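You operate a simulated robot arm through the tools that you are given. There is no shell and no other tool.

You are at the controls of a simulated robot arm. One attempt, no reset.

JOB
Free the die from the vise and put it in the DIES drawer.
Fine: leave the vise open and the drawer shut. Set down upright: round die.

Only the result counts: the job must be done as asked and must still hold three seconds after the hand-in. Knocking over, shifting, dropping, spilling or breaking anything else fails it.

ROBOT AND FRAMES
A 7-joint arm with a two-finger gripper, fixed in place. Base frame: the origin is on the floor under the middle of its stand, x ahead of it, y to its left, z up. Lengths are in mm, angles in rad, forces in N, time in s.
With the tool pointing down near the work surface it reaches from about 340 to 720 mm from the base axis. Its first joint turns from -1.152 to 1.152 rad. Payload 2.45 kg.
The tool frame sits at the grasp point between the pads (the TCP): z along the fingers, y along the line on which they close. The tips reach 26 mm beyond it. The gripper opens to 96 mm; its body begins 69 mm behind the TCP.
Orientation is told as [roll, pitch, yaw] about the base's x, y, z axes, in that order, counted from this pose: with the fingers straight down and closing along the base's y, the tool's x points along the base's -x, its y along +y and its z along -z.

CONTROLS
- The arm moves only by the tool jog_arm. Its argument "moves" is one flat list of numbers, 7 for each row, row after row: the shift along the base's x, y, z in units of 100 mm (1.0 is 100 mm), then the turn, a rotation vector about the base's x, y, z in units of 180 degrees (1.0 is 180 degrees), then the closure in counts, from 0 (fully open) to 255 (shut). In form: [dx, dy, dz, rx, ry, rz, grip, dx, dy, dz, rx, ry, rz, grip, ...]. A call has 1 to 20 rows; each row is the pose to reach, as a shift and turn from the pose commanded when the call began. A call with a number of a shift or a turn outside -1 to 1 is refused whole. Each row takes 0.2 s and may step no farther than 50 mm and 0.15 rad from the row before; otherwise, or with a gripper value out of range, the whole call is refused. A pose out of reach is approached as far as the arm can. The call stops where the force on the tool passes 40 N (or 10 N more than at its start, if that is more) or the arm is blocked; 0.2 s more then pass. The fingers move at their own pace (about 50 mm/s each) and stop on an object; they squeeze with about 29 N. The grip force told is the motor's: it shows also when the fingers shut on nothing. Time passes only in rows, and 0.2 s behind the last, so rows that repeat a pose let the fingers close. It gives the time, the measured TCP pose, the force on the tool (base axes), the opening and the grip force at its end, in the units of the frame above (readings bear some noise), with the torque about the TCP (base axes, N m) and any sound that the robot's microphone picked up.
- Cameras (640 x 400 px; columns grow to the right, rows downward): "scene" is fixed at [176.5, -389.5, 1419.8]; the picture's right is [0.76, -0.65, 0.00], its down [-0.45, -0.52, -0.73] and it looks along [0.48, 0.55, -0.68] (base axes); focal length 260 px, centre (320, 200). "wrist" rides on the gripper at [82, 3, -98] in the tool frame; the picture's right is [-0.04, 1.00, 0.00], its down [-0.73, -0.03, -0.68] and it looks along [-0.68, -0.03, 0.73] (tool axes); focal length 256 px, centre (320, 200). There is no depth. A picture from a camera that has moved, and an enlarged one, comes with that camera's place and axes in the base frame and with its lens. The place of the scene camera against the robot may be out by one fixed shift of up to 25 mm in any direction.
- get_image(camera): a new picture of that camera. No time passes.
- inspect(camera, box): a new picture of the part [left, top, right, bottom] of that camera's present view, enlarged. No time passes.
- finish_job(): hands the job in; it is judged then, once.

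Nothing tells you positions but the pictures and the camera data. Unless the task says otherwise, let go and move clear before handing in.

The tools are called after "Emit:" as a command line: name --argument value ..., lists and objects as JSON in quotes. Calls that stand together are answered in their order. jog_arm: Moves the arm, as the interface text tells. Its arguments: {"type":"object","properties":{"moves":{"type":"array"}},"required":["moves"]} The other tools are called the same way: get_image (camera) takes a picture; inspect (camera, box) takes an enlarged picture of a part of a camera's view; finish_job () hands the job in.

At the start:

```text
time_s: 0.0
position: [446.8, -94.3, 1218.2]
orientation: [-0.001, -0.001, 0.001]
contact_force: [0.0, -1.0, 0.5]
torque: [0.01, -0.03, -0.01]
width: 96.1
grip_force: 0.1
```

scene: 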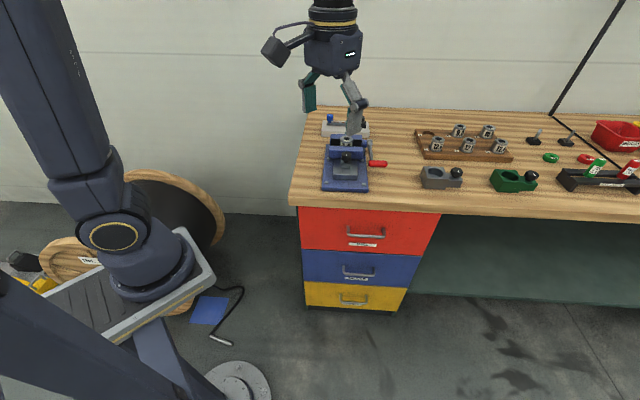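
wrist: 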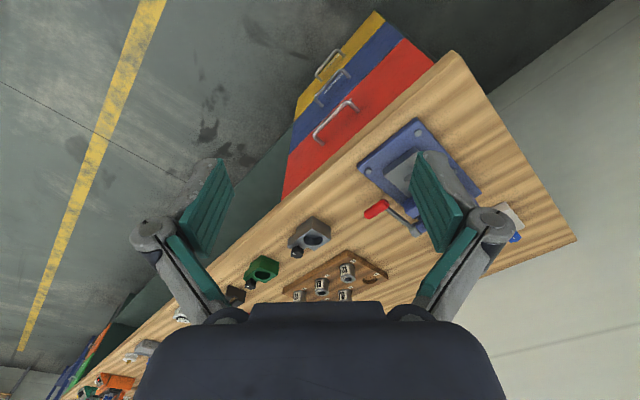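

I see a bench with a blue vise at its left end, holding a die, and a three-drawer cabinet beneath it. I'll look closer at the vise, the drawer labels and the bench items first.

Emit:
inspect --camera "scene" --box '[290, 90, 410, 200]'

Emit:
inspect --camera "scene" --box '[290, 190, 450, 320]'

Emit:
inspect --camera "scene" --box '[400, 100, 640, 220]'

Emit:
inspect --camera "wrist" --box '[280, 80, 560, 300]'

```text
3.64 times, centred on (350, 145) of scene
camera zoom: at [176.5, -389.5, 1419.8], right [0.76, -0.65, 0.0], down [-0.45, -0.52, -0.73], along [0.48, 0.55, -0.68], focal length 947 px, centre (211, 400)
```

zoom: 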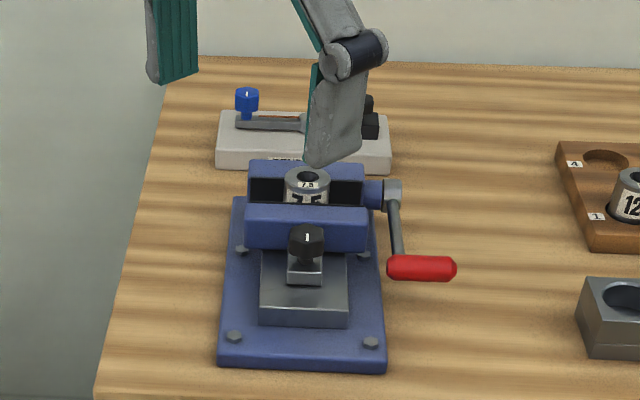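

```text
3.08 times, centred on (370, 255) of scene
camera zoom: at [176.5, -389.5, 1419.8], right [0.76, -0.65, 0.0], down [-0.45, -0.52, -0.73], along [0.48, 0.55, -0.68], focal length 801 px, centre (166, 31)
```

zoom: 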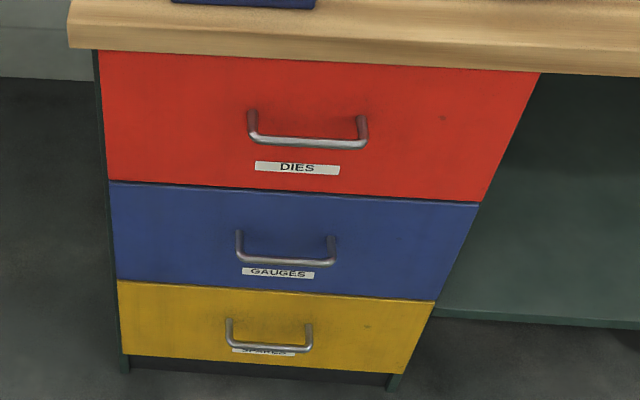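

```text
2.67 times, centred on (520, 160) of scene
camera zoom: at [176.5, -389.5, 1419.8], right [0.76, -0.65, 0.0], down [-0.45, -0.52, -0.73], along [0.48, 0.55, -0.68], focal length 695 px, centre (-213, 307)
```

zoom: 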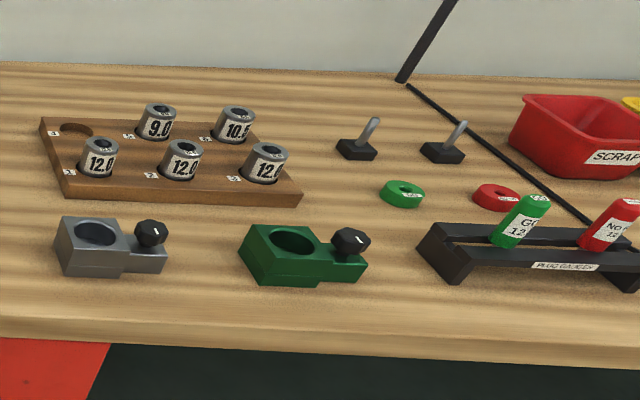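

```text
1.82 times, centred on (420, 190) of wrist
camera zoom: at [365.1, -91.4, 1316.3], right [0.04, 1.0, 0.0], down [0.73, -0.03, 0.68], along [0.68, -0.03, -0.73], focal length 465 px, centre (138, 218)
```

zoom: 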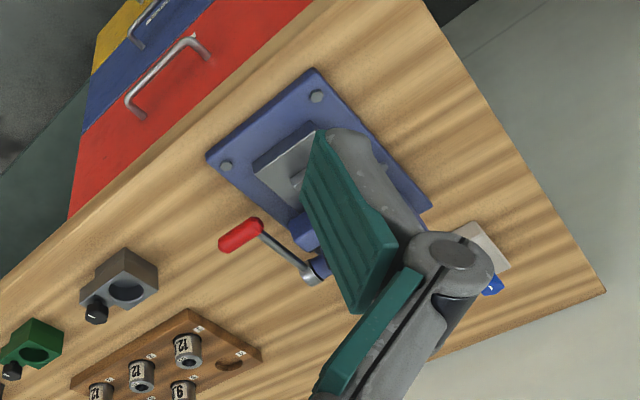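

The vise sits near (610, 65) on a bench roughly 945 mm high, and the bench is turned about 45° to the base. I'll turn the tool by 45° so the wrist camera looks straight at the vise and the drawer front.

Emit:
jog_arm --moves '[0.06, 0.06, -0.1, 0, 0, 0.0417, 0, 0.12, 0.12, -0.2, 0, 0, 0.0833, 0, 0.18, 0.18, -0.3, 0, 0, 0.125, 0, 0.24, 0.24, -0.4, 0, 0, 0.1667, 0, 0.3, 0.3, -0.5, 0, 0, 0.2083, 0, 0.37, 0.37, -0.6, 0, 0, 0.25, 0, 0.37, 0.37, -0.6, 0, 0, 0.25, 0]'

Emit:
get_image --camera "wrist"

Emit:
get_image --camera "scene"

```text
time_s: 1.6
position: [484.3, -57.5, 1156.6]
orientation: [-0.001, 0.001, 0.788]
contact_force: [0.5, -0.4, -0.9]
torque: [0.02, -0.02, -0.03]
width: 95.8
grip_force: 0.1
```

```text
taken
camera wrist: at [424.1, -111.6, 1255.5], right [-0.68, 0.73, 0.0], down [0.54, 0.5, 0.68], along [0.5, 0.46, -0.73], focal length 256 px, centre (320, 200)
```

wrist: 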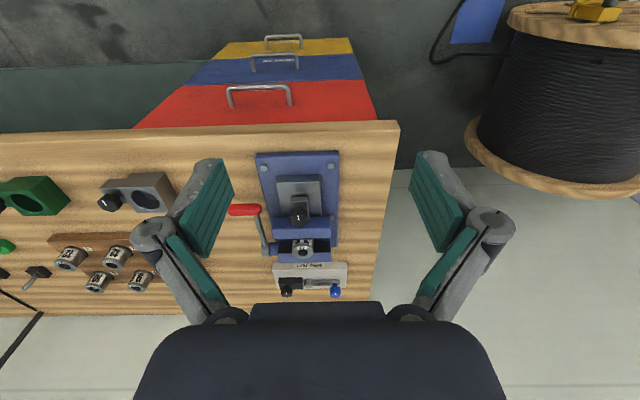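

```text
taken
```

scene: 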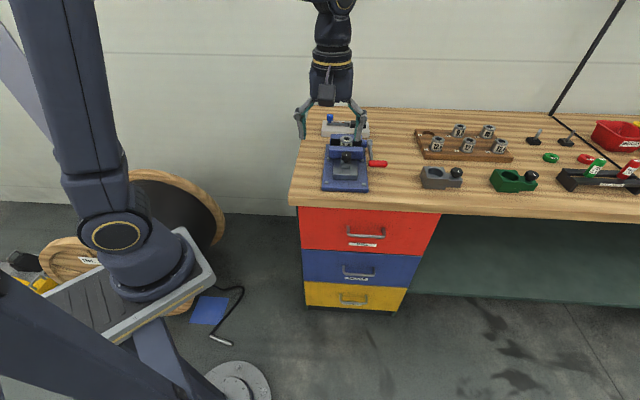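

The bench now lies nearly square in the wrist view. I'll enlarge the vise, the clamp behind it and the drawer fronts.

Emit:
inspect --camera "wrist" --box '[220, 140, 370, 310]'

Emit:
inspect --camera "wrist" --box '[180, 20, 420, 160]'

Emit:
inspect --camera "scene" --box '[310, 100, 400, 200]'

```text
2.35 times, centred on (295, 225) of wrist
camera zoom: at [424.1, -111.6, 1255.5], right [-0.68, 0.73, 0.0], down [0.54, 0.5, 0.68], along [0.5, 0.46, -0.73], focal length 602 px, centre (379, 141)
```

zoom: 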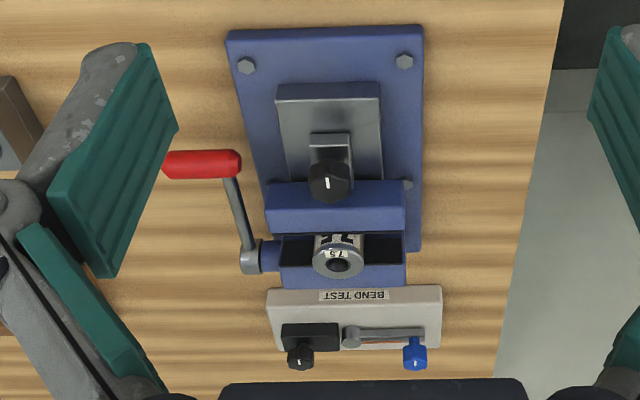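

```text
2.67 times, centred on (300, 90) of wrist
camera zoom: at [424.1, -111.6, 1255.5], right [-0.68, 0.73, 0.0], down [0.54, 0.5, 0.68], along [0.5, 0.46, -0.73], focal length 683 px, centre (373, 493)
```

zoom: 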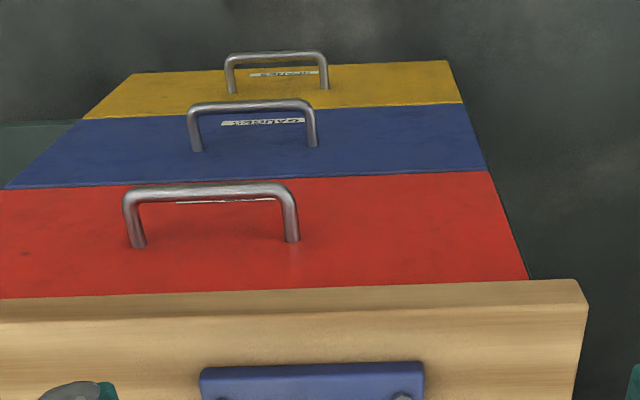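

```text
4.00 times, centred on (355, 150) of scene
camera zoom: at [176.5, -389.5, 1419.8], right [0.76, -0.65, 0.0], down [-0.45, -0.52, -0.73], along [0.48, 0.55, -0.68], focal length 1042 px, centre (180, 400)
```

zoom: 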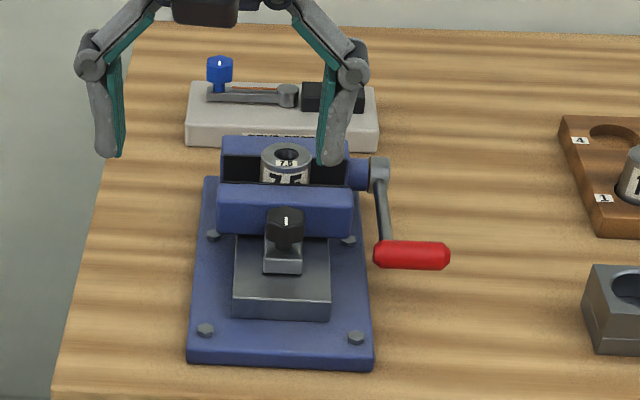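

The die looks to be around (695, 100), close to the arm's reach limit. I'll take nearer wrist views from two positions to fix heights and positions properly.

Emit:
jog_arm --moves '[0.2, 0.08, -0.3, 0, 0, 0, 0, 0.46, 0.17, -0.6, 0, 0, 0, 0, 0.46, 0.17, -0.6, 0, 0, 0, 0]'

Emit:
inspect --camera "wrist" --box '[200, 150, 440, 300]'

Emit:
get_image --camera "wrist"

```text
time_s: 2.4
position: [530.6, -41.2, 1100.5]
orientation: [-0.001, -0.001, 0.785]
contact_force: [0.1, 0.2, 0.1]
torque: [0.0, 0.0, -0.02]
width: 95.8
grip_force: 0.0
```

```text
2.67 times, centred on (320, 225) of wrist
camera zoom: at [469.6, -95.6, 1197.1], right [-0.68, 0.73, 0.0], down [0.54, 0.5, 0.68], along [0.5, 0.46, -0.73], focal length 683 px, centre (320, 133)
```

zoom: 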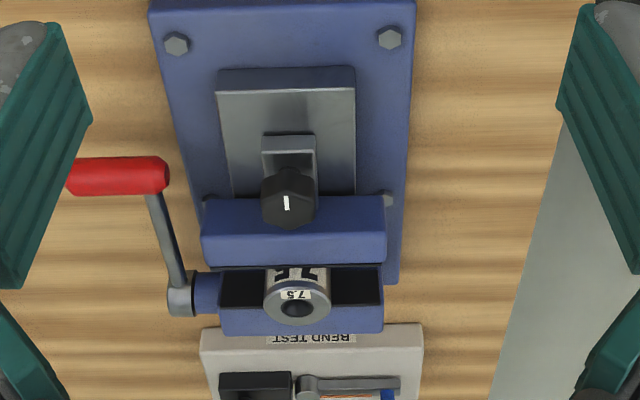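

```text
taken
camera wrist: at [469.6, -95.6, 1197.1], right [-0.68, 0.73, 0.0], down [0.54, 0.5, 0.68], along [0.5, 0.46, -0.73], focal length 256 px, centre (320, 200)
```

wrist: 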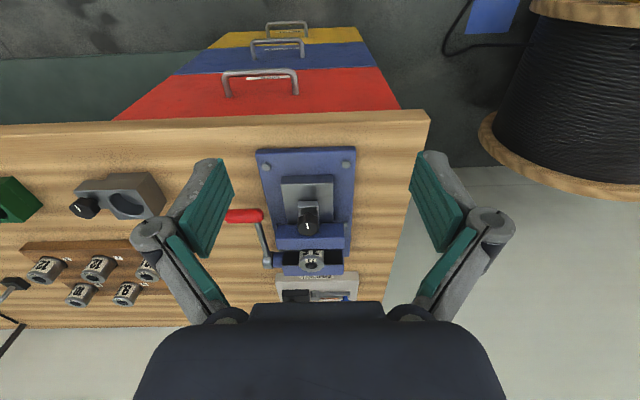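

Triangulation from these two views still has a short baseline, so I'll move nearer to the vise at the same height and take another view.

Emit:
jog_arm --moves '[0.35, 0.3, 0, 0, 0, 0, 0, 0.7, 0.6, 0, 0, 0, 0, 0, 0.7, 0.6, 0, 0, 0, 0, 0]'

Emit:
inspect --camera "wrist" --box '[200, 120, 440, 270]'

Emit:
get_image --camera "wrist"

```text
time_s: 3.2
position: [600.9, 18.5, 1097.6]
orientation: [0.0, 0.0, 0.787]
contact_force: [0.0, 0.1, 0.4]
torque: [0.0, -0.02, 0.0]
width: 95.9
grip_force: 0.1
```

```text
2.67 times, centred on (320, 195) of wrist
camera zoom: at [540.5, -34.9, 1196.2], right [-0.68, 0.73, 0.0], down [0.54, 0.5, 0.68], along [0.5, 0.46, -0.73], focal length 683 px, centre (320, 213)
```

zoom: 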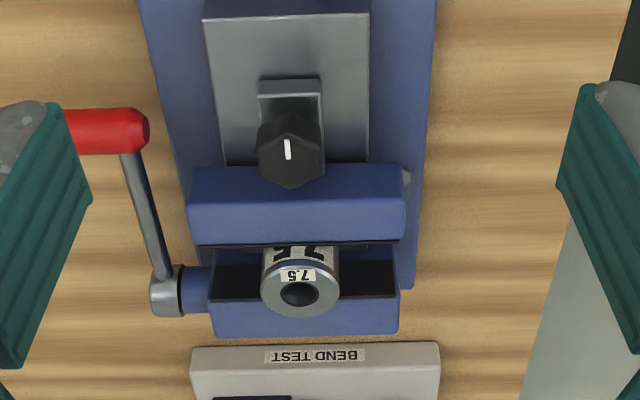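

```text
taken
camera wrist: at [540.5, -34.9, 1196.2], right [-0.68, 0.73, 0.0], down [0.54, 0.5, 0.68], along [0.5, 0.46, -0.73], focal length 256 px, centre (320, 200)
```

wrist: 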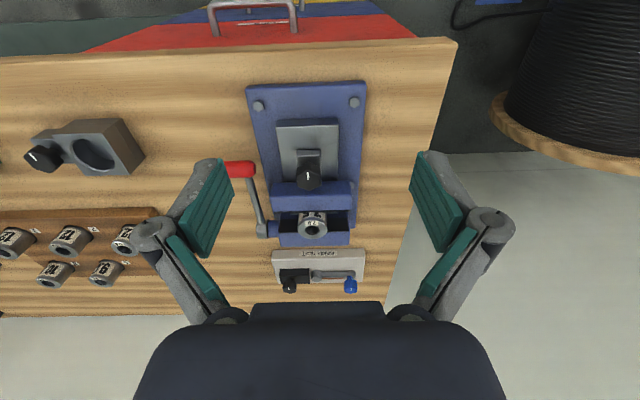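

The new baseline puts the die near (764, 155) with its top at about z 950, and the bench top near z 845. I'll check this against the scene camera, using the gripper's known position to calibrate it.

Emit:
inspect --camera "scene" --box '[280, 60, 440, 160]'

Emit:
get_image --camera "scene"

```text
4.00 times, centred on (360, 110) of scene
camera zoom: at [176.6, -389.5, 1419.8], right [0.76, -0.65, 0.0], down [-0.45, -0.52, -0.73], along [0.48, 0.55, -0.68], focal length 1042 px, centre (160, 560)
```

zoom: 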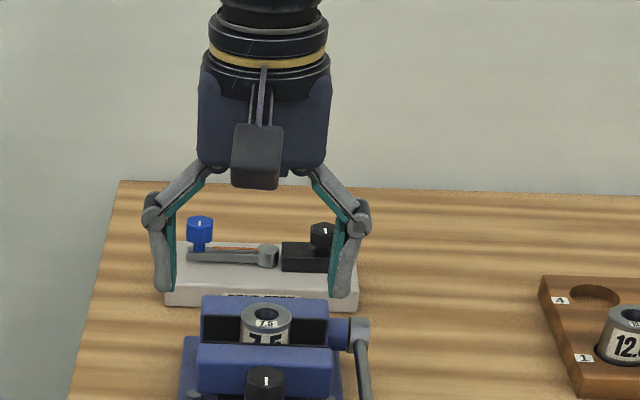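

```text
taken
```

scene: 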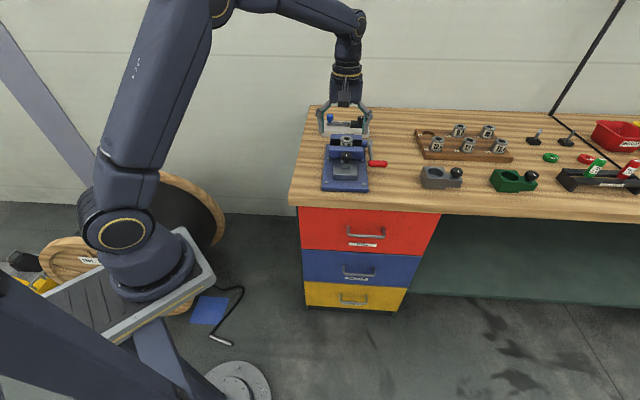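

The scene camera agrees once corrected: die near (763, 152, 949), lever handle near (760, 30, 912), its hub near (857, 121). I'll zoom in tightly on the die, the knob and the lever to work out the mechanism.

Emit:
inspect --camera "wrist" --box '[270, 130, 370, 192]'

Emit:
inspect --camera "wrist" --box '[260, 192, 370, 260]'

Emit:
inspect --camera "wrist" --box '[200, 150, 320, 250]'

Emit:
inspect --camera "scene" --box '[318, 125, 393, 195]'

```text
6.40 times, centred on (320, 161) of wrist
camera zoom: at [540.5, -34.9, 1196.2], right [-0.68, 0.73, 0.0], down [0.54, 0.5, 0.68], along [0.5, 0.46, -0.73], focal length 1638 px, centre (320, 450)
```

zoom: 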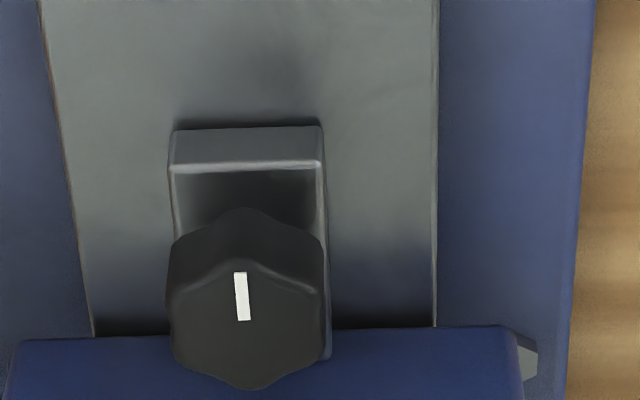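

```text
5.82 times, centred on (315, 226) of wrist
camera zoom: at [540.5, -34.9, 1196.2], right [-0.68, 0.73, 0.0], down [0.54, 0.5, 0.68], along [0.5, 0.46, -0.73], focal length 1489 px, centre (349, 49)
```

zoom: 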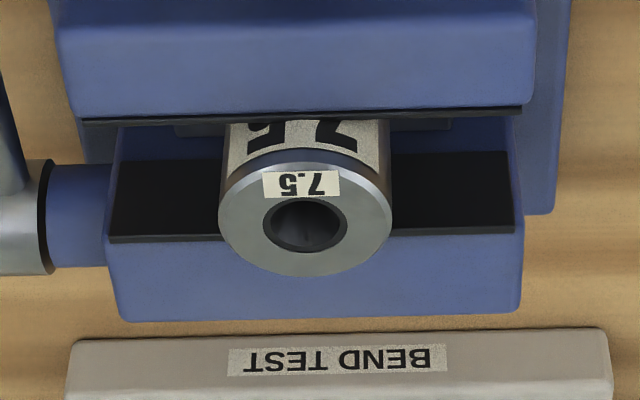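

```text
4.00 times, centred on (260, 200) of wrist
camera zoom: at [540.5, -34.9, 1196.2], right [-0.68, 0.73, 0.0], down [0.54, 0.5, 0.68], along [0.5, 0.46, -0.73], focal length 1024 px, centre (560, 200)
```

zoom: 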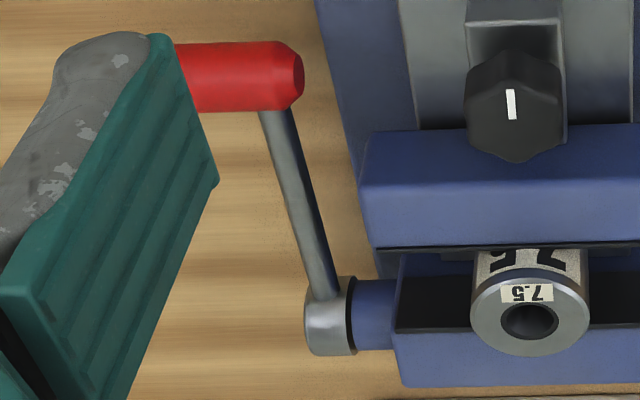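

```text
5.71 times, centred on (356, 160) of scene
camera zoom: at [176.6, -389.5, 1419.8], right [0.76, -0.65, 0.0], down [-0.45, -0.52, -0.73], along [0.48, 0.55, -0.68], focal length 1488 px, centre (117, 429)
```

zoom: 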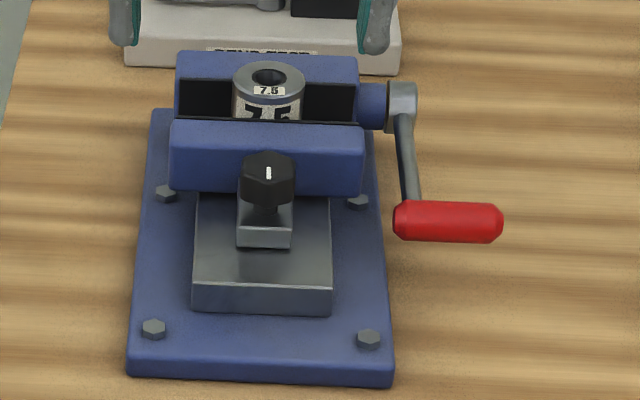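

The lever shaft runs along the bench at about z 905, and the lever points straight forward, roughly level. It can only swing upward, so I plan to grip the red handle with the fingers closing front-to-back and swing it over; first I turn the tool by -90° here.

Emit:
jog_arm --moves '[0, 0, 0.05, 0, 0, -0.0455, 0, 0, 0, 0.05, 0, 0, -0.0909, 0, 0, 0, 0.05, 0, 0, -0.1364, 0, 0, 0, 0.05, 0, 0, -0.1818, 0, 0, 0, 0.05, 0, 0, -0.2273, 0, 0, 0, 0.05, 0, 0, -0.2727, 0, 0, 0, 0.05, 0, 0, -0.3182, 0, 0, 0, 0.05, 0, 0, -0.3636, 0, 0, 0, 0.05, 0, 0, -0.4091, 0, 0, 0, 0.05, 0, 0, -0.4545, 0, 0, 0, 0.05, 0, 0, -0.5, 0, 0, 0, 0.05, 0, 0, -0.5, 0]'

Emit:
get_image --camera "wrist"

```text
time_s: 5.8
position: [599.6, 17.9, 1103.8]
orientation: [0.001, -0.001, -0.786]
contact_force: [0.1, -0.6, 0.4]
torque: [0.02, -0.02, -0.04]
width: 96.0
grip_force: 0.1
```

```text
taken
camera wrist: at [545.0, 79.5, 1201.1], right [0.74, 0.68, 0.0], down [0.5, -0.54, 0.68], along [0.46, -0.5, -0.73], focal length 256 px, centre (320, 200)
```

wrist: 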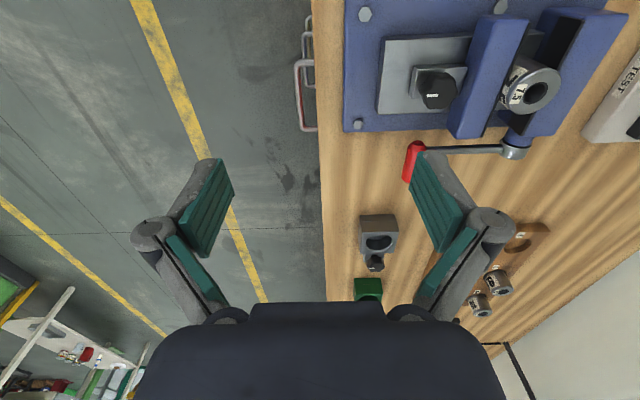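

The turn worked, and this view shows the vise from its left side. I'll zoom in on the vise and the lever from here to triangulate them.

Emit:
inspect --camera "wrist" --box '[340, 0, 640, 187]'

Emit:
inspect --camera "wrist" --box '[280, 0, 440, 200]'

```text
2.13 times, centred on (490, 94) of wrist
camera zoom: at [545.0, 79.5, 1201.1], right [0.74, 0.68, 0.0], down [0.5, -0.54, 0.68], along [0.46, -0.5, -0.73], focal length 546 px, centre (-43, 427)
```

zoom: 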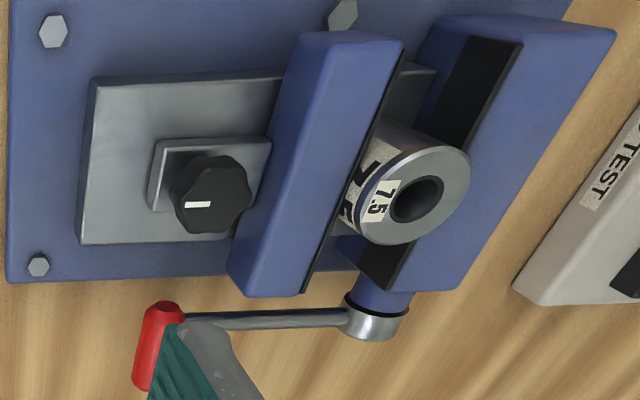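

```text
2.00 times, centred on (360, 100) of wrist
camera zoom: at [545.0, 79.5, 1201.1], right [0.74, 0.68, 0.0], down [0.5, -0.54, 0.68], along [0.46, -0.5, -0.73], focal length 512 px, centre (240, 400)
```

zoom: 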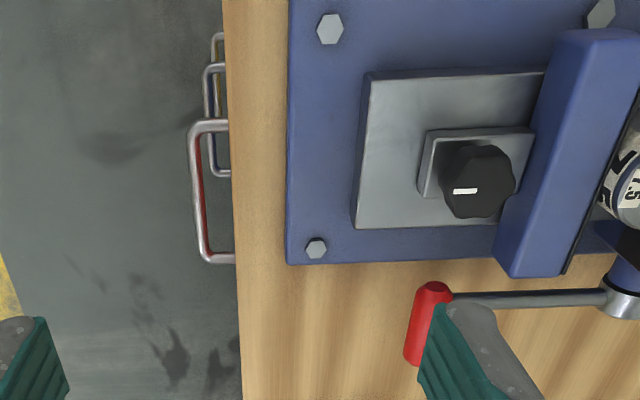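

Triangulating between the two orientations gives the red handle's middle at about (771, 17, 916), the lever hub at (867, 123, 901), and the die top at (758, 151, 953). I'll go to a standoff in front of the handle, tool tilted 45° towards the bench and the gripper half closed.

Emit:
jog_arm --moves '[0.15, -0.05, -0.1, 0.0221, -0.0221, 0, 60, 0.32, -0.1, -0.25, 0.0442, -0.0442, 0, 122, 0.5, -0.15, -0.42, 0.0663, -0.0663, 0, 122, 0.68, -0.2, -0.6, 0.0884, -0.0884, 0, 122, 0.86, -0.26, -0.78, 0.1105, -0.1105, 0, 122, 1.0, -0.31, -0.95, 0.1326, -0.1326, 0, 122]'

Emit:
get_image --camera "wrist"

Emit:
get_image --camera "scene"

```text
time_s: 7.2
position: [700.1, -11.7, 1009.1]
orientation: [0.591, 0.0, -0.785]
contact_force: [-1.1, 0.6, -0.2]
torque: [0.01, 0.06, 0.0]
width: 50.0
grip_force: 0.1
```

```text
taken
camera wrist: at [605.7, 9.2, 1092.1], right [0.62, 0.56, 0.56], down [0.23, -0.8, 0.55], along [0.75, -0.21, -0.62], focal length 256 px, centre (320, 200)
```

wrist: 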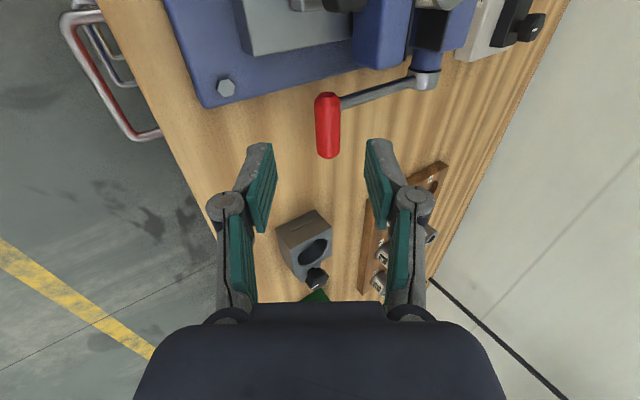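

```text
taken
```

scene: 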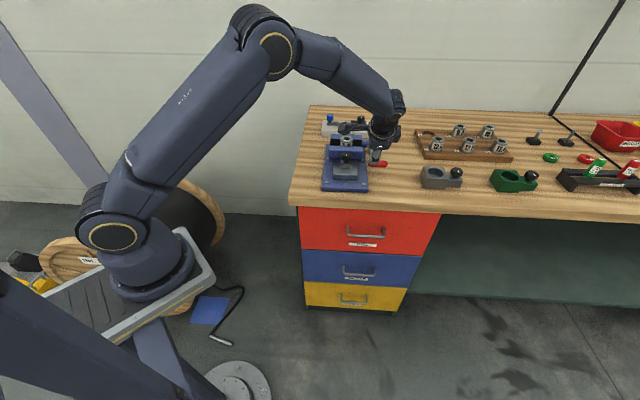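

The arm still has plenty of bend left, so reach looks fine. I'll zoom in on the handle before closing in.

Emit:
inspect --camera "wrist" --box '[260, 60, 460, 185]'

Emit:
inspect --camera "scene" --box '[310, 80, 430, 200]'

```text
3.20 times, centred on (360, 122) of wrist
camera zoom: at [605.7, 9.2, 1092.1], right [0.62, 0.56, 0.56], down [0.23, -0.8, 0.55], along [0.75, -0.21, -0.62], focal length 819 px, centre (192, 448)
```

zoom: 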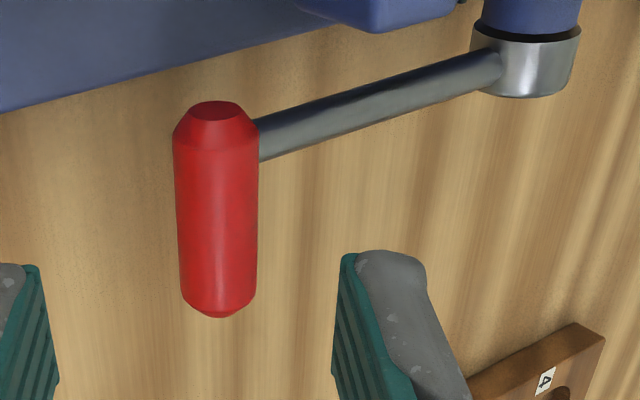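

```text
3.33 times, centred on (370, 140) of scene
camera zoom: at [176.5, -389.5, 1419.8], right [0.76, -0.65, 0.0], down [-0.45, -0.52, -0.73], along [0.48, 0.55, -0.68], focal length 868 px, centre (153, 400)
```

zoom: 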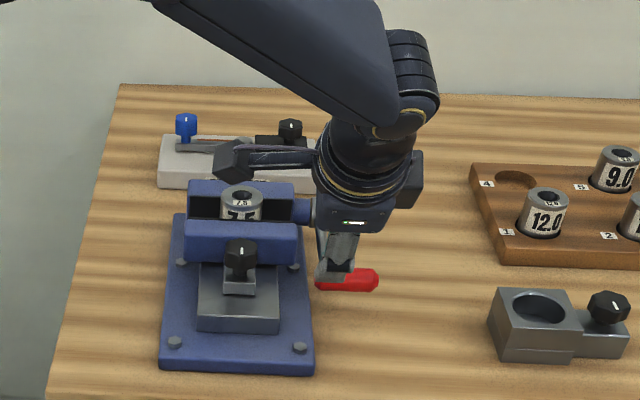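

Handle centre confirmed near (769, 17, 915), about 24 mm in diameter. I'll complete the 45° tilt and move in along the finger direction with the gripper open.

Emit:
jog_arm --moves '[0.22, 0.02, -0.3, 0.0221, -0.0221, 0, 122, 0.443, 0.042, -0.59, 0.0441, -0.0441, 0, 122, 0.5, 0.1, -0.67, 0.0441, -0.0441, 0, 122, 0.57, 0.17, -0.77, 0.0441, -0.0441, 0, 122, 0.63, 0.23, -0.86, 0.0441, -0.0441, 0, 122]'

Emit:
get_image --camera "wrist"

Emit:
inspect --camera "scene" --box '[310, 80, 430, 200]'

```text
time_s: 8.4
position: [762.9, 9.1, 922.5]
orientation: [0.786, -0.001, -0.785]
contact_force: [0.2, 0.4, -0.3]
torque: [-0.02, -0.01, 0.0]
width: 50.1
grip_force: 0.0
```

```text
taken
camera wrist: at [658.0, 21.3, 995.2], right [0.53, 0.47, 0.71], down [0.16, -0.87, 0.46], along [0.83, -0.13, -0.54], focal length 256 px, centre (320, 200)
```

wrist: 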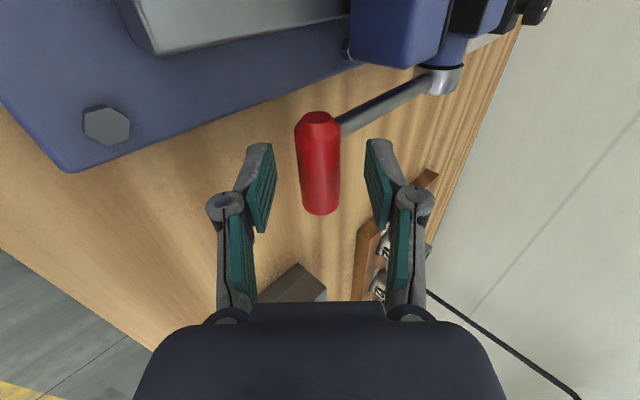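

```text
3.33 times, centred on (370, 140) of scene
camera zoom: at [176.5, -389.5, 1419.8], right [0.76, -0.65, 0.0], down [-0.45, -0.52, -0.73], along [0.48, 0.55, -0.68], focal length 868 px, centre (153, 400)
```

zoom: 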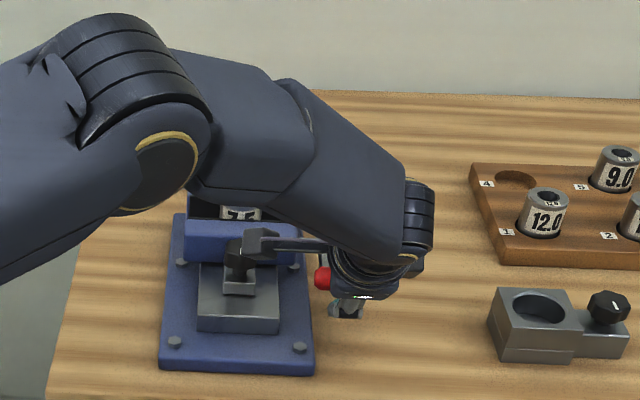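

The handle sits midway between the pads and about 13 mm deeper than the grasp point. I'll move in that far and close on it.

Emit:
jog_arm --moves '[0.035, 0.035, -0.05, 0, 0, 0, 122, 0.068, 0.068, -0.096, 0, 0, 0, 122, 0.068, 0.068, -0.096, 0, 0, 0, 255, 0.068, 0.068, -0.096, 0, 0, 0, 255, 0.068, 0.068, -0.096, 0, 0, 0, 255]'

Emit:
get_image --camera "wrist"

```text
time_s: 9.6
position: [770.5, 15.4, 913.7]
orientation: [0.785, -0.006, -0.791]
contact_force: [11.3, -10.0, 4.3]
torque: [-0.03, -0.38, -0.48]
width: 23.2
grip_force: 39.7
```

```text
taken
camera wrist: at [665.5, 26.2, 985.8], right [0.53, 0.47, 0.71], down [0.16, -0.87, 0.46], along [0.83, -0.13, -0.54], focal length 256 px, centre (320, 200)
```

wrist: 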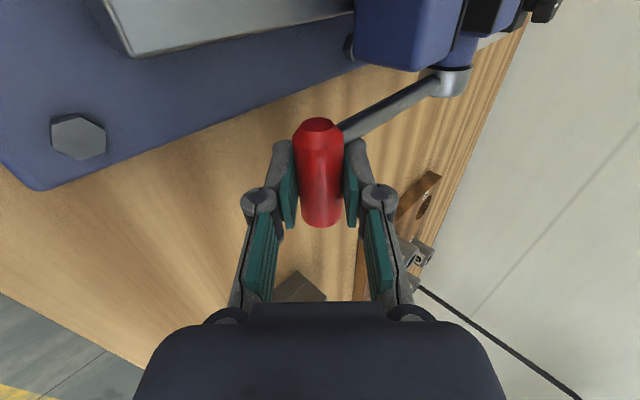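

Gripped at 23 mm, but there's about 15 N sideways along the bench, so a finger is likely rubbing the lever arm. I'll open, shift 8 mm outward along the handle and re-grip.

Emit:
jog_arm --moves '[0, 0, 0, 0, 0, 0, 140, 0, 0, 0, 0, 0, 0, 140, 0.06, -0.06, 0, 0, 0, 0, 140, 0.06, -0.06, 0, 0, 0, 0, 140, 0.06, -0.06, 0, 0, 0, 0, 255, 0.06, -0.06, 0, 0, 0, 0, 255, 0.06, -0.06, 0, 0, 0, 0, 255]'

Emit:
get_image --camera "wrist"

```text
time_s: 11.2
position: [774.9, 13.7, 915.0]
orientation: [0.784, 0.004, -0.782]
contact_force: [-2.9, 6.6, -1.4]
torque: [0.12, 0.01, 0.08]
width: 22.8
grip_force: 44.6
```

```text
taken
camera wrist: at [669.3, 23.6, 985.4], right [0.53, 0.47, 0.71], down [0.17, -0.87, 0.46], along [0.83, -0.12, -0.54], focal length 256 px, centre (320, 200)
```

wrist: 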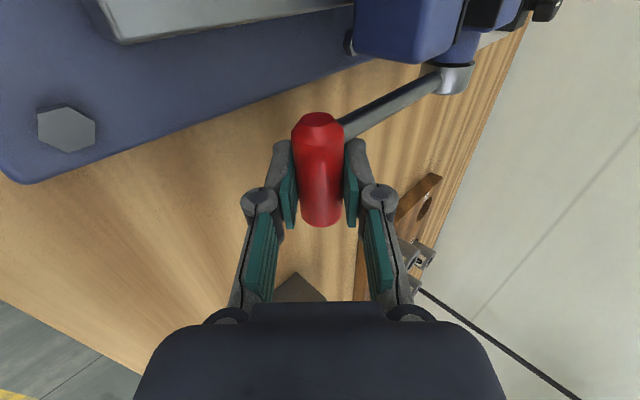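

The grip is clean now with low forces. I'll try swinging the lever upward in small steps along its arc about the hub (radius about 143 mm).

Emit:
jog_arm --moves '[0.004, 0.004, 0.06, 0, 0, 0, 255, 0.012, 0.012, 0.12, 0, 0, 0, 255, 0.022, 0.022, 0.18, 0, 0, 0, 255, 0.033, 0.033, 0.245, 0, 0, 0, 255]'

Emit:
get_image --camera "wrist"

```text
time_s: 12.2
position: [776.4, 13.7, 936.0]
orientation: [0.78, 0.005, -0.783]
contact_force: [-35.5, -5.0, -4.1]
torque: [-0.51, 0.64, 0.17]
width: 23.0
grip_force: 44.3
```

```text
taken
camera wrist: at [671.8, 24.5, 1009.2], right [0.53, 0.47, 0.7], down [0.17, -0.87, 0.46], along [0.83, -0.12, -0.54], focal length 256 px, centre (320, 200)
```

wrist: 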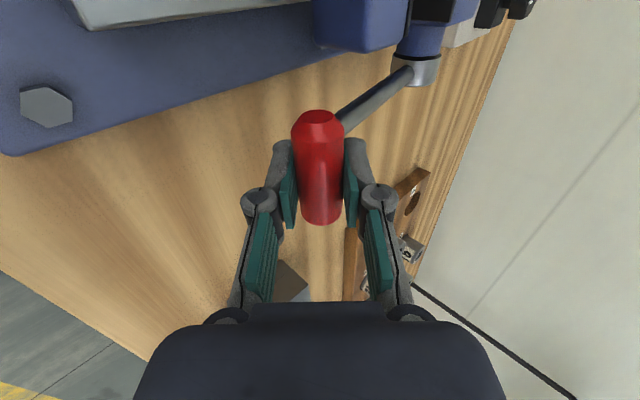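

The lever does lift (now at z 936), with some force building along the radius, so the true pivot sits a little higher than I assumed. I'll continue with a corrected arc centred near z 910 and watch the forces.

Emit:
jog_arm --moves '[-0.015, -0.015, 0.03, 0, 0, 0, 255, 0, 0, 0.1, 0, 0, 0, 255, 0.016, 0.016, 0.17, 0, 0, 0, 255]'

```text
time_s: 13.0
position: [782.1, 16.7, 955.7]
orientation: [0.787, 0.0, -0.786]
contact_force: [-14.2, 1.8, -2.6]
torque: [0.3, 0.82, -0.25]
width: 23.0
grip_force: 44.6
```

The fit improves: pivot at about q 700, z 911, radius 142.5, and the forces are down to about 14 N. I'll continue the arc to about 35°.

Emit:
jog_arm --moves '[0.028, 0.028, 0.11, 0, 0, 0, 255, 0.06, 0.06, 0.216, 0, 0, 0, 255, 0.095, 0.095, 0.3, 0, 0, 0, 255, 0.133, 0.133, 0.386, 0, 0, 0, 255]'

Emit:
get_image --camera "wrist"

Emit:
inspect --camera "scene" --box '[310, 80, 430, 200]'

```text
time_s: 14.0
position: [794.4, 29.1, 993.4]
orientation: [0.785, 0.0, -0.786]
contact_force: [5.9, 9.6, -11.2]
torque: [-0.09, -0.22, -0.01]
width: 22.6
grip_force: 45.0
```

```text
taken
camera wrist: at [689.2, 40.4, 1065.0], right [0.53, 0.47, 0.71], down [0.16, -0.87, 0.46], along [0.83, -0.13, -0.54], focal length 256 px, centre (320, 200)
```

wrist: 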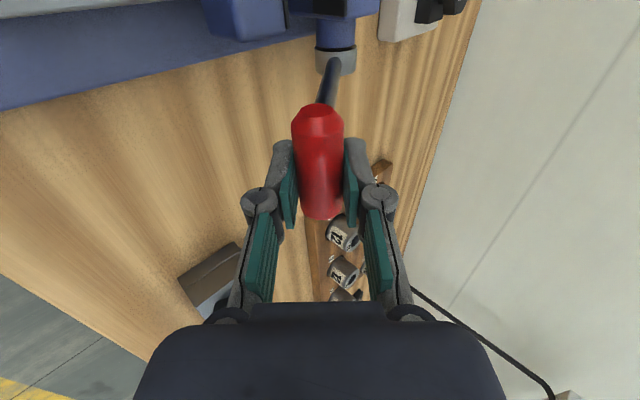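

```text
3.33 times, centred on (370, 140) of scene
camera zoom: at [176.9, -389.2, 1419.8], right [0.76, -0.65, 0.0], down [-0.45, -0.52, -0.73], along [0.48, 0.55, -0.68], focal length 868 px, centre (153, 400)
```

zoom: 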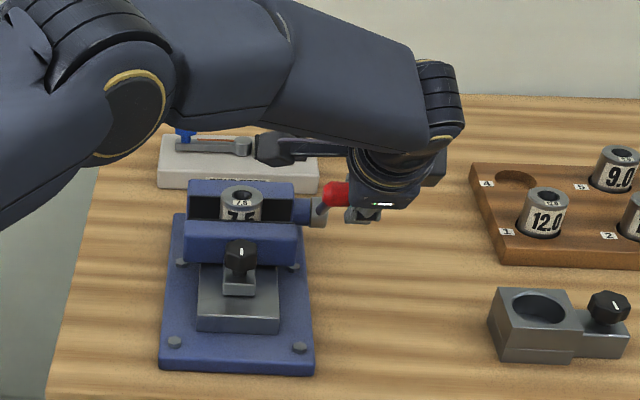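

The lever is swinging freely but the jaw hasn't visibly moved yet. I'll continue to about 65°, adding a little tilt to keep reach.

Emit:
jog_arm --moves '[0.053, 0.053, 0.099, 0.006, -0.006, 0, 255, 0.112, 0.112, 0.191, 0.012, -0.012, 0, 255, 0.177, 0.177, 0.275, 0.018, -0.018, 0, 255, 0.247, 0.247, 0.35, 0.024, -0.024, 0, 255, 0.321, 0.321, 0.417, 0.03, -0.03, 0, 255, 0.4, 0.4, 0.474, 0.034, -0.034, 0, 255]'

Emit:
get_image --camera "wrist"

Emit:
inspect --camera "scene" --box '[310, 80, 430, 200]'

```text
time_s: 14.8
position: [807.8, 40.9, 1014.7]
orientation: [0.845, 0.003, -0.781]
contact_force: [-14.1, -3.6, 5.5]
torque: [-0.05, 0.26, 0.34]
width: 23.5
grip_force: 45.3
stopped in row 4: the force on the tool passed its limit at 48 N (the readings are from after the stop); the commanded pose is now the measured one
```

```text
taken
camera wrist: at [699.6, 49.3, 1082.6], right [0.5, 0.44, 0.75], down [0.15, -0.89, 0.43], along [0.86, -0.1, -0.51], focal length 256 px, centre (320, 200)
```

wrist: 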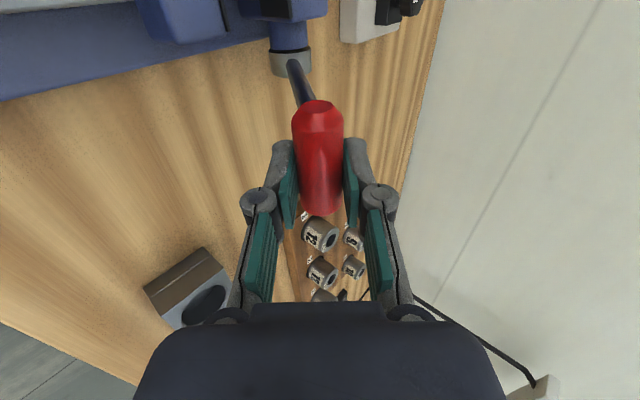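

```text
3.33 times, centred on (370, 140) of scene
camera zoom: at [176.0, -389.6, 1419.8], right [0.76, -0.65, 0.0], down [-0.45, -0.52, -0.73], along [0.48, 0.55, -0.68], focal length 868 px, centre (153, 400)
```

zoom: 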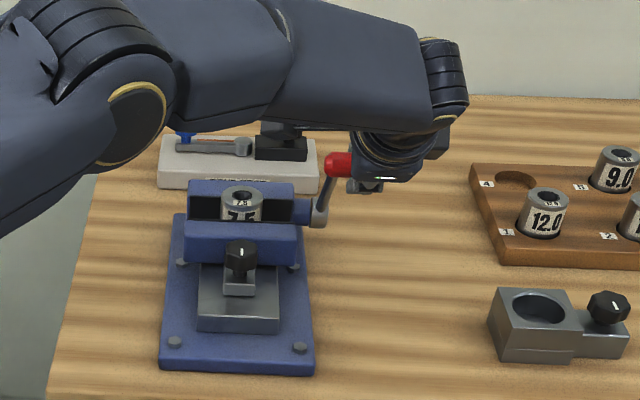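

The call stopped at about 46° of swing with a force over the limit, which may be an end stop or just mismatch in my arc. I'll try a few more small degrees without changing the tilt.

Emit:
jog_arm --moves '[0.02, 0.02, 0.022, 0, 0, 0, 255, 0.045, 0.045, 0.05, 0, 0, 0, 255, 0.068, 0.068, 0.076, 0, 0, 0, 255]'

```text
time_s: 15.4
position: [808.0, 43.0, 1015.4]
orientation: [0.838, 0.007, -0.779]
contact_force: [-14.3, -5.1, 6.8]
torque: [0.19, 0.46, 0.27]
width: 23.2
grip_force: 45.5
stopped in row 2: the force on the tool passed its limit at 43 N (the readings are from after the stop); the commanded pose is now the measured one
```

The lever has a firm stop here, about 45° up. I'll check the vise closely for any change at the jaws before letting go.

Emit:
inspect --camera "scene" --box '[325, 125, 385, 165]'

Emit:
inspect --camera "wrist" --box '[140, 0, 360, 110]'

```text
10.00 times, centred on (355, 145) of scene
camera zoom: at [176.0, -389.7, 1419.8], right [0.76, -0.65, 0.0], down [-0.45, -0.52, -0.73], along [0.48, 0.55, -0.68], focal length 2605 px, centre (-30, 750)
```

zoom: 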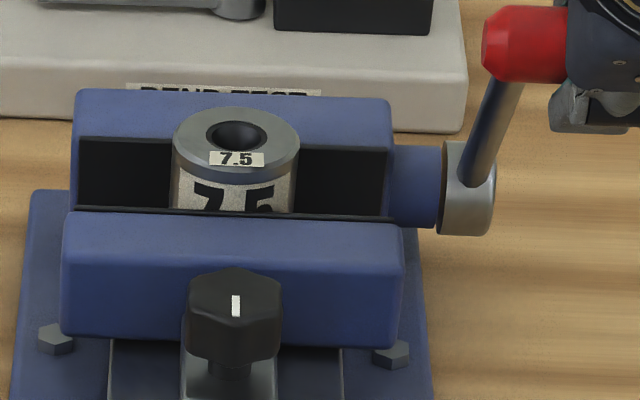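

```text
2.91 times, centred on (250, 55) of wrist
camera zoom: at [700.6, 49.3, 1083.3], right [0.5, 0.45, 0.74], down [0.16, -0.89, 0.43], along [0.85, -0.1, -0.52], focal length 745 px, centre (524, 622)
```

zoom: 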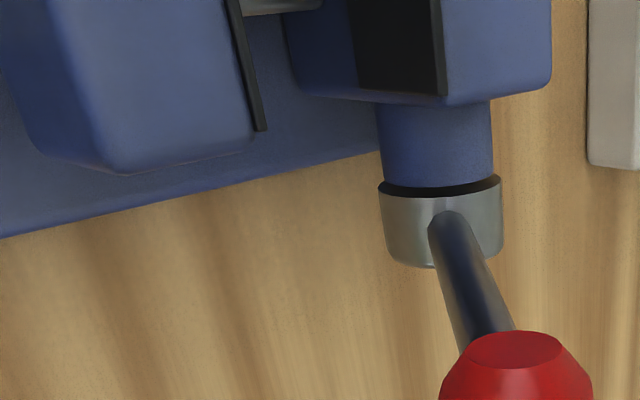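

The jaw hasn't moved by even a pixel, so the lever alone may only be a lock, and the knob on the slide may then pull the jaw open. I'll open the fingers slightly around the handle to see if the lever stays up.

Emit:
jog_arm --moves '[0, 0, 0, 0, 0, 0, 160, 0, 0, 0, 0, 0, 0, 150, 0, 0, 0, 0, 0, 0, 150, 0, 0, 0, 0, 0, 0, 150]'

Emit:
get_image --camera "wrist"

Emit:
inspect --camera "scene" --box '[325, 120, 385, 160]'

```text
time_s: 16.4
position: [809.8, 42.6, 1014.6]
orientation: [0.837, 0.004, -0.781]
contact_force: [0.5, 0.4, 0.3]
torque: [0.03, -0.01, 0.03]
width: 39.6
grip_force: 0.1
```

```text
taken
camera wrist: at [701.5, 50.1, 1082.7], right [0.5, 0.44, 0.74], down [0.15, -0.89, 0.43], along [0.85, -0.1, -0.51], focal length 256 px, centre (320, 200)
```

wrist: 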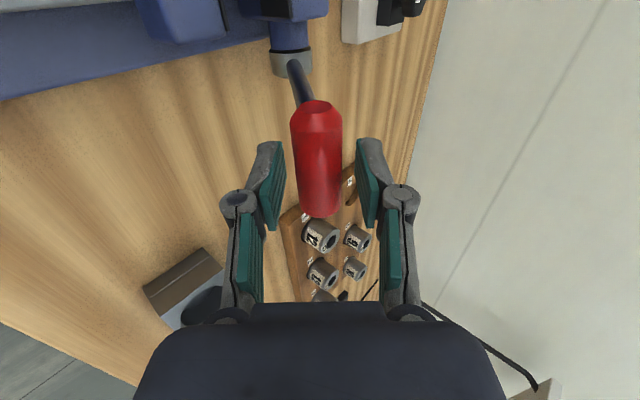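

```text
10.00 times, centred on (355, 140) of scene
camera zoom: at [176.5, -389.5, 1419.8], right [0.76, -0.65, 0.0], down [-0.45, -0.52, -0.73], along [0.48, 0.55, -0.68], focal length 2605 px, centre (-30, 800)
```

zoom: 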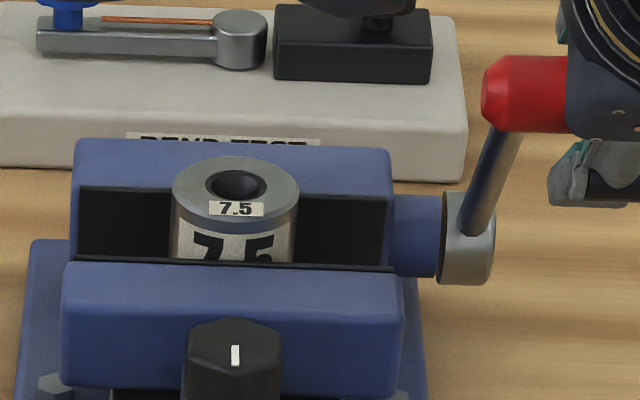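

The lever stays up on its own. Next I'll back out from the handle, bring the tool vertical and turn it so it can grip the black knob (top near (692, 85, 947)).

Emit:
jog_arm --moves '[-0.2, -0.2, 0.26, 0, 0, 0, 122, -0.4, -0.4, 0.52, 0, 0, 0, 122, -0.53, -0.53, 0.68, 0, 0, 0, 122, -0.75, -0.5, 0.72, -0.0315, 0.0315, 0, 60, -0.98, -0.48, 0.78, -0.063, 0.063, 0, 0, -1.0, -0.46, 0.84, -0.0945, 0.0945, 0, 0, -1.0, -0.44, 0.9, -0.126, 0.126, 0, 0, -1.0, -0.42, 0.95, -0.1575, 0.1575, 0, 0, -1.0, -0.4, 0.98, -0.189, 0.189, 0, 0, -1.0, -0.4, 0.98, -0.189, 0.189, 0, 0]'

Emit:
get_image --camera "wrist"

```text
time_s: 18.6
position: [697.5, 2.8, 1108.8]
orientation: [-0.004, 0.009, -0.787]
contact_force: [-0.1, -0.4, -0.2]
torque: [0.03, 0.01, -0.02]
width: 96.2
grip_force: 0.1
out of reach, approached as far as the arm can: row 9, 10
```

```text
taken
camera wrist: at [644.1, 63.7, 1207.0], right [0.74, 0.68, 0.0], down [0.5, -0.54, 0.67], along [0.45, -0.5, -0.74], focal length 256 px, centre (320, 200)
```

wrist: 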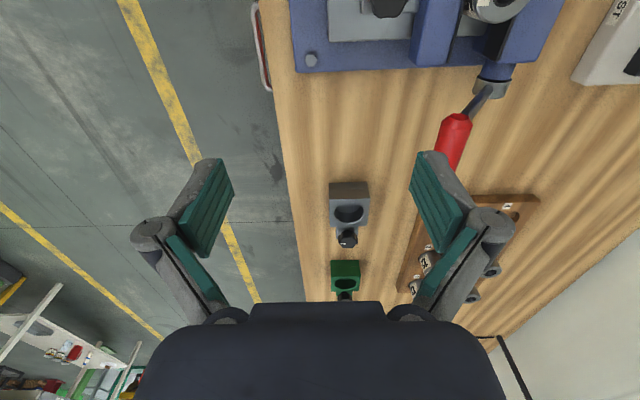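

At this height the vertical tool reaches only about 700 mm, so I'll pull back a little and turn the tool +90° above and in front of the knob.

Emit:
jog_arm --moves '[-0.1, 0.04, -0.02, 0, 0, 0.0455, 0, -0.2, 0.1, -0.05, 0, 0, 0.0909, 0, -0.3, 0.16, -0.08, 0, 0, 0.1364, 0, -0.4, 0.22, -0.1, 0, 0, 0.1818, 0, -0.5, 0.28, -0.13, 0, 0, 0.2273, 0, -0.6, 0.34, -0.16, 0, 0, 0.2727, 0, -0.7, 0.42, -0.2, 0, 0, 0.3182, 0, -0.7, 0.42, -0.2, 0, 0, 0.3636, 0, -0.7, 0.42, -0.2, 0, 0, 0.4091, 0, -0.7, 0.42, -0.2, 0, 0, 0.4545, 0, -0.7, 0.42, -0.2, 0, 0, 0.5, 0, -0.7, 0.42, -0.2, 0, 0, 0.5, 0]'

Emit:
get_image --camera "wrist"

Emit:
inspect --camera "wrist" --box '[240, 110, 400, 210]'

```text
time_s: 21.2
position: [628.9, 45.5, 1087.3]
orientation: [-0.003, 0.009, 0.787]
contact_force: [0.2, 0.4, 0.0]
torque: [0.01, 0.04, -0.01]
width: 95.9
grip_force: 0.1
```

```text
taken
camera wrist: at [570.3, -8.7, 1186.7], right [-0.68, 0.73, 0.0], down [0.54, 0.5, 0.67], along [0.49, 0.46, -0.74], focal length 256 px, centre (320, 200)
```

wrist: 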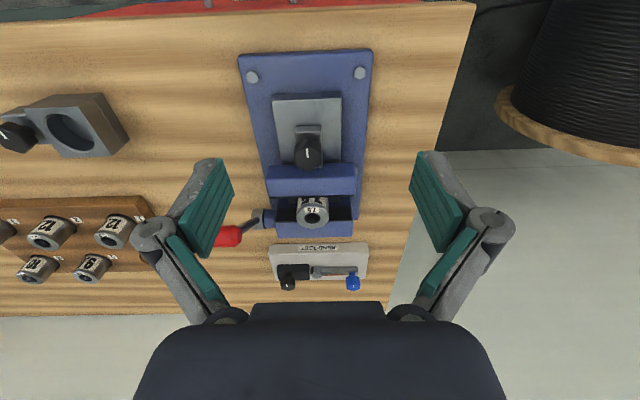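

```text
4.00 times, centred on (320, 160) of wrist
camera zoom: at [570.3, -8.7, 1186.7], right [-0.68, 0.73, 0.0], down [0.54, 0.5, 0.67], along [0.49, 0.46, -0.74], focal length 1024 px, centre (320, 360)
```

zoom: 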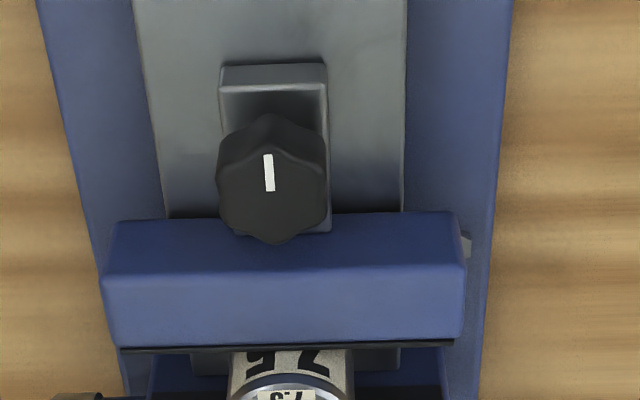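

The knob is at about (691, 85, 947) with the bracket below it. I'll come down over it with fingers either side, first to a hover height to check alignment.

Emit:
jog_arm --moves '[0.3, 0.2, -0.3, 0, 0, 0, 90, 0.55, 0.35, -0.6, 0, 0, 0, 90, 0.636, 0.396, -0.9, 0, 0, 0, 90, 0.636, 0.396, -1.0, 0, 0, 0, 90]'

Emit:
get_image --camera "wrist"

Emit:
inspect --camera "scene" --box '[310, 90, 410, 190]'

```text
time_s: 22.2
position: [692.5, 84.0, 987.1]
orientation: [-0.001, 0.01, 0.786]
contact_force: [-0.2, 0.3, -0.2]
torque: [0.01, -0.01, -0.02]
width: 62.3
grip_force: 0.0
```

```text
taken
camera wrist: at [633.0, 30.6, 1086.3], right [-0.68, 0.73, 0.0], down [0.54, 0.5, 0.67], along [0.5, 0.46, -0.74], focal length 256 px, centre (320, 200)
```

wrist: 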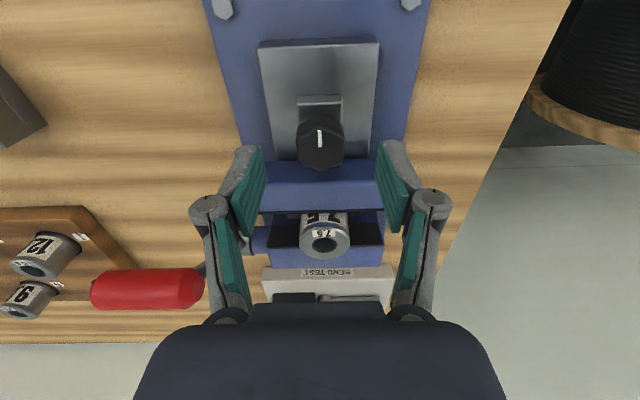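

```text
4.00 times, centred on (360, 140) of scene
camera zoom: at [176.5, -389.5, 1419.8], right [0.76, -0.65, 0.0], down [-0.45, -0.52, -0.73], along [0.48, 0.55, -0.68], focal length 1042 px, centre (160, 440)
```

zoom: 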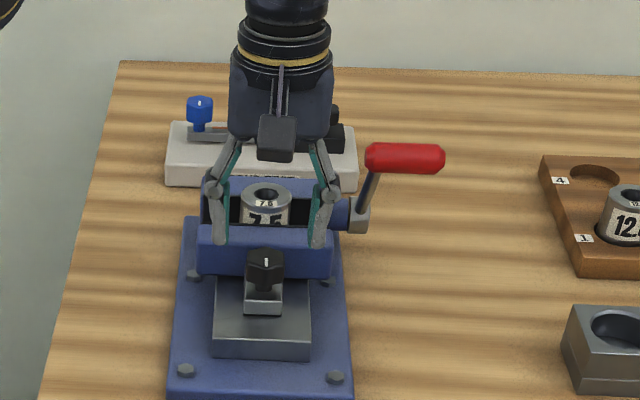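

Aligned within 2 mm. I'll lower to grip the knob and the top of its bracket together, then close.

Emit:
jog_arm --moves '[-0.01, -0.01, -0.25, 0, 0, 0, 90, -0.01, -0.01, -0.45, 0, 0, 0, 90, -0.01, -0.01, -0.5, 0, 0, 0, 90, -0.01, -0.01, -0.5, 0, 0, 0, 255, -0.01, -0.01, -0.5, 0, 0, 0, 255, -0.01, -0.01, -0.5, 0, 0, 0, 255]'

Emit:
get_image --camera "wrist"

```text
time_s: 23.6
position: [692.2, 83.7, 941.1]
orientation: [-0.004, 0.007, 0.787]
contact_force: [4.2, -4.0, -3.8]
torque: [0.04, -0.65, 0.2]
width: 31.8
grip_force: 36.9
```

```text
taken
camera wrist: at [632.1, 30.0, 1037.8], right [-0.68, 0.74, 0.0], down [0.54, 0.5, 0.67], along [0.5, 0.45, -0.74], focal length 256 px, centre (320, 200)
```

wrist: 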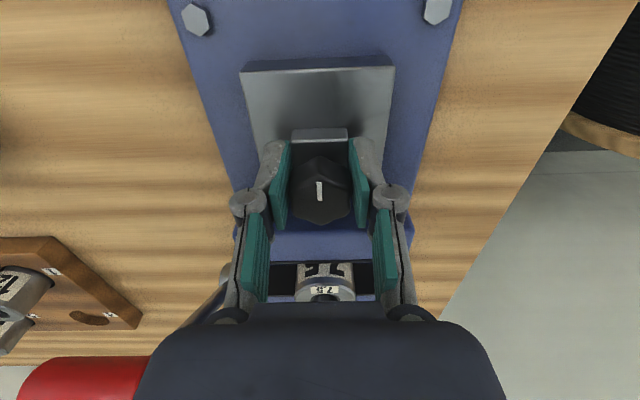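

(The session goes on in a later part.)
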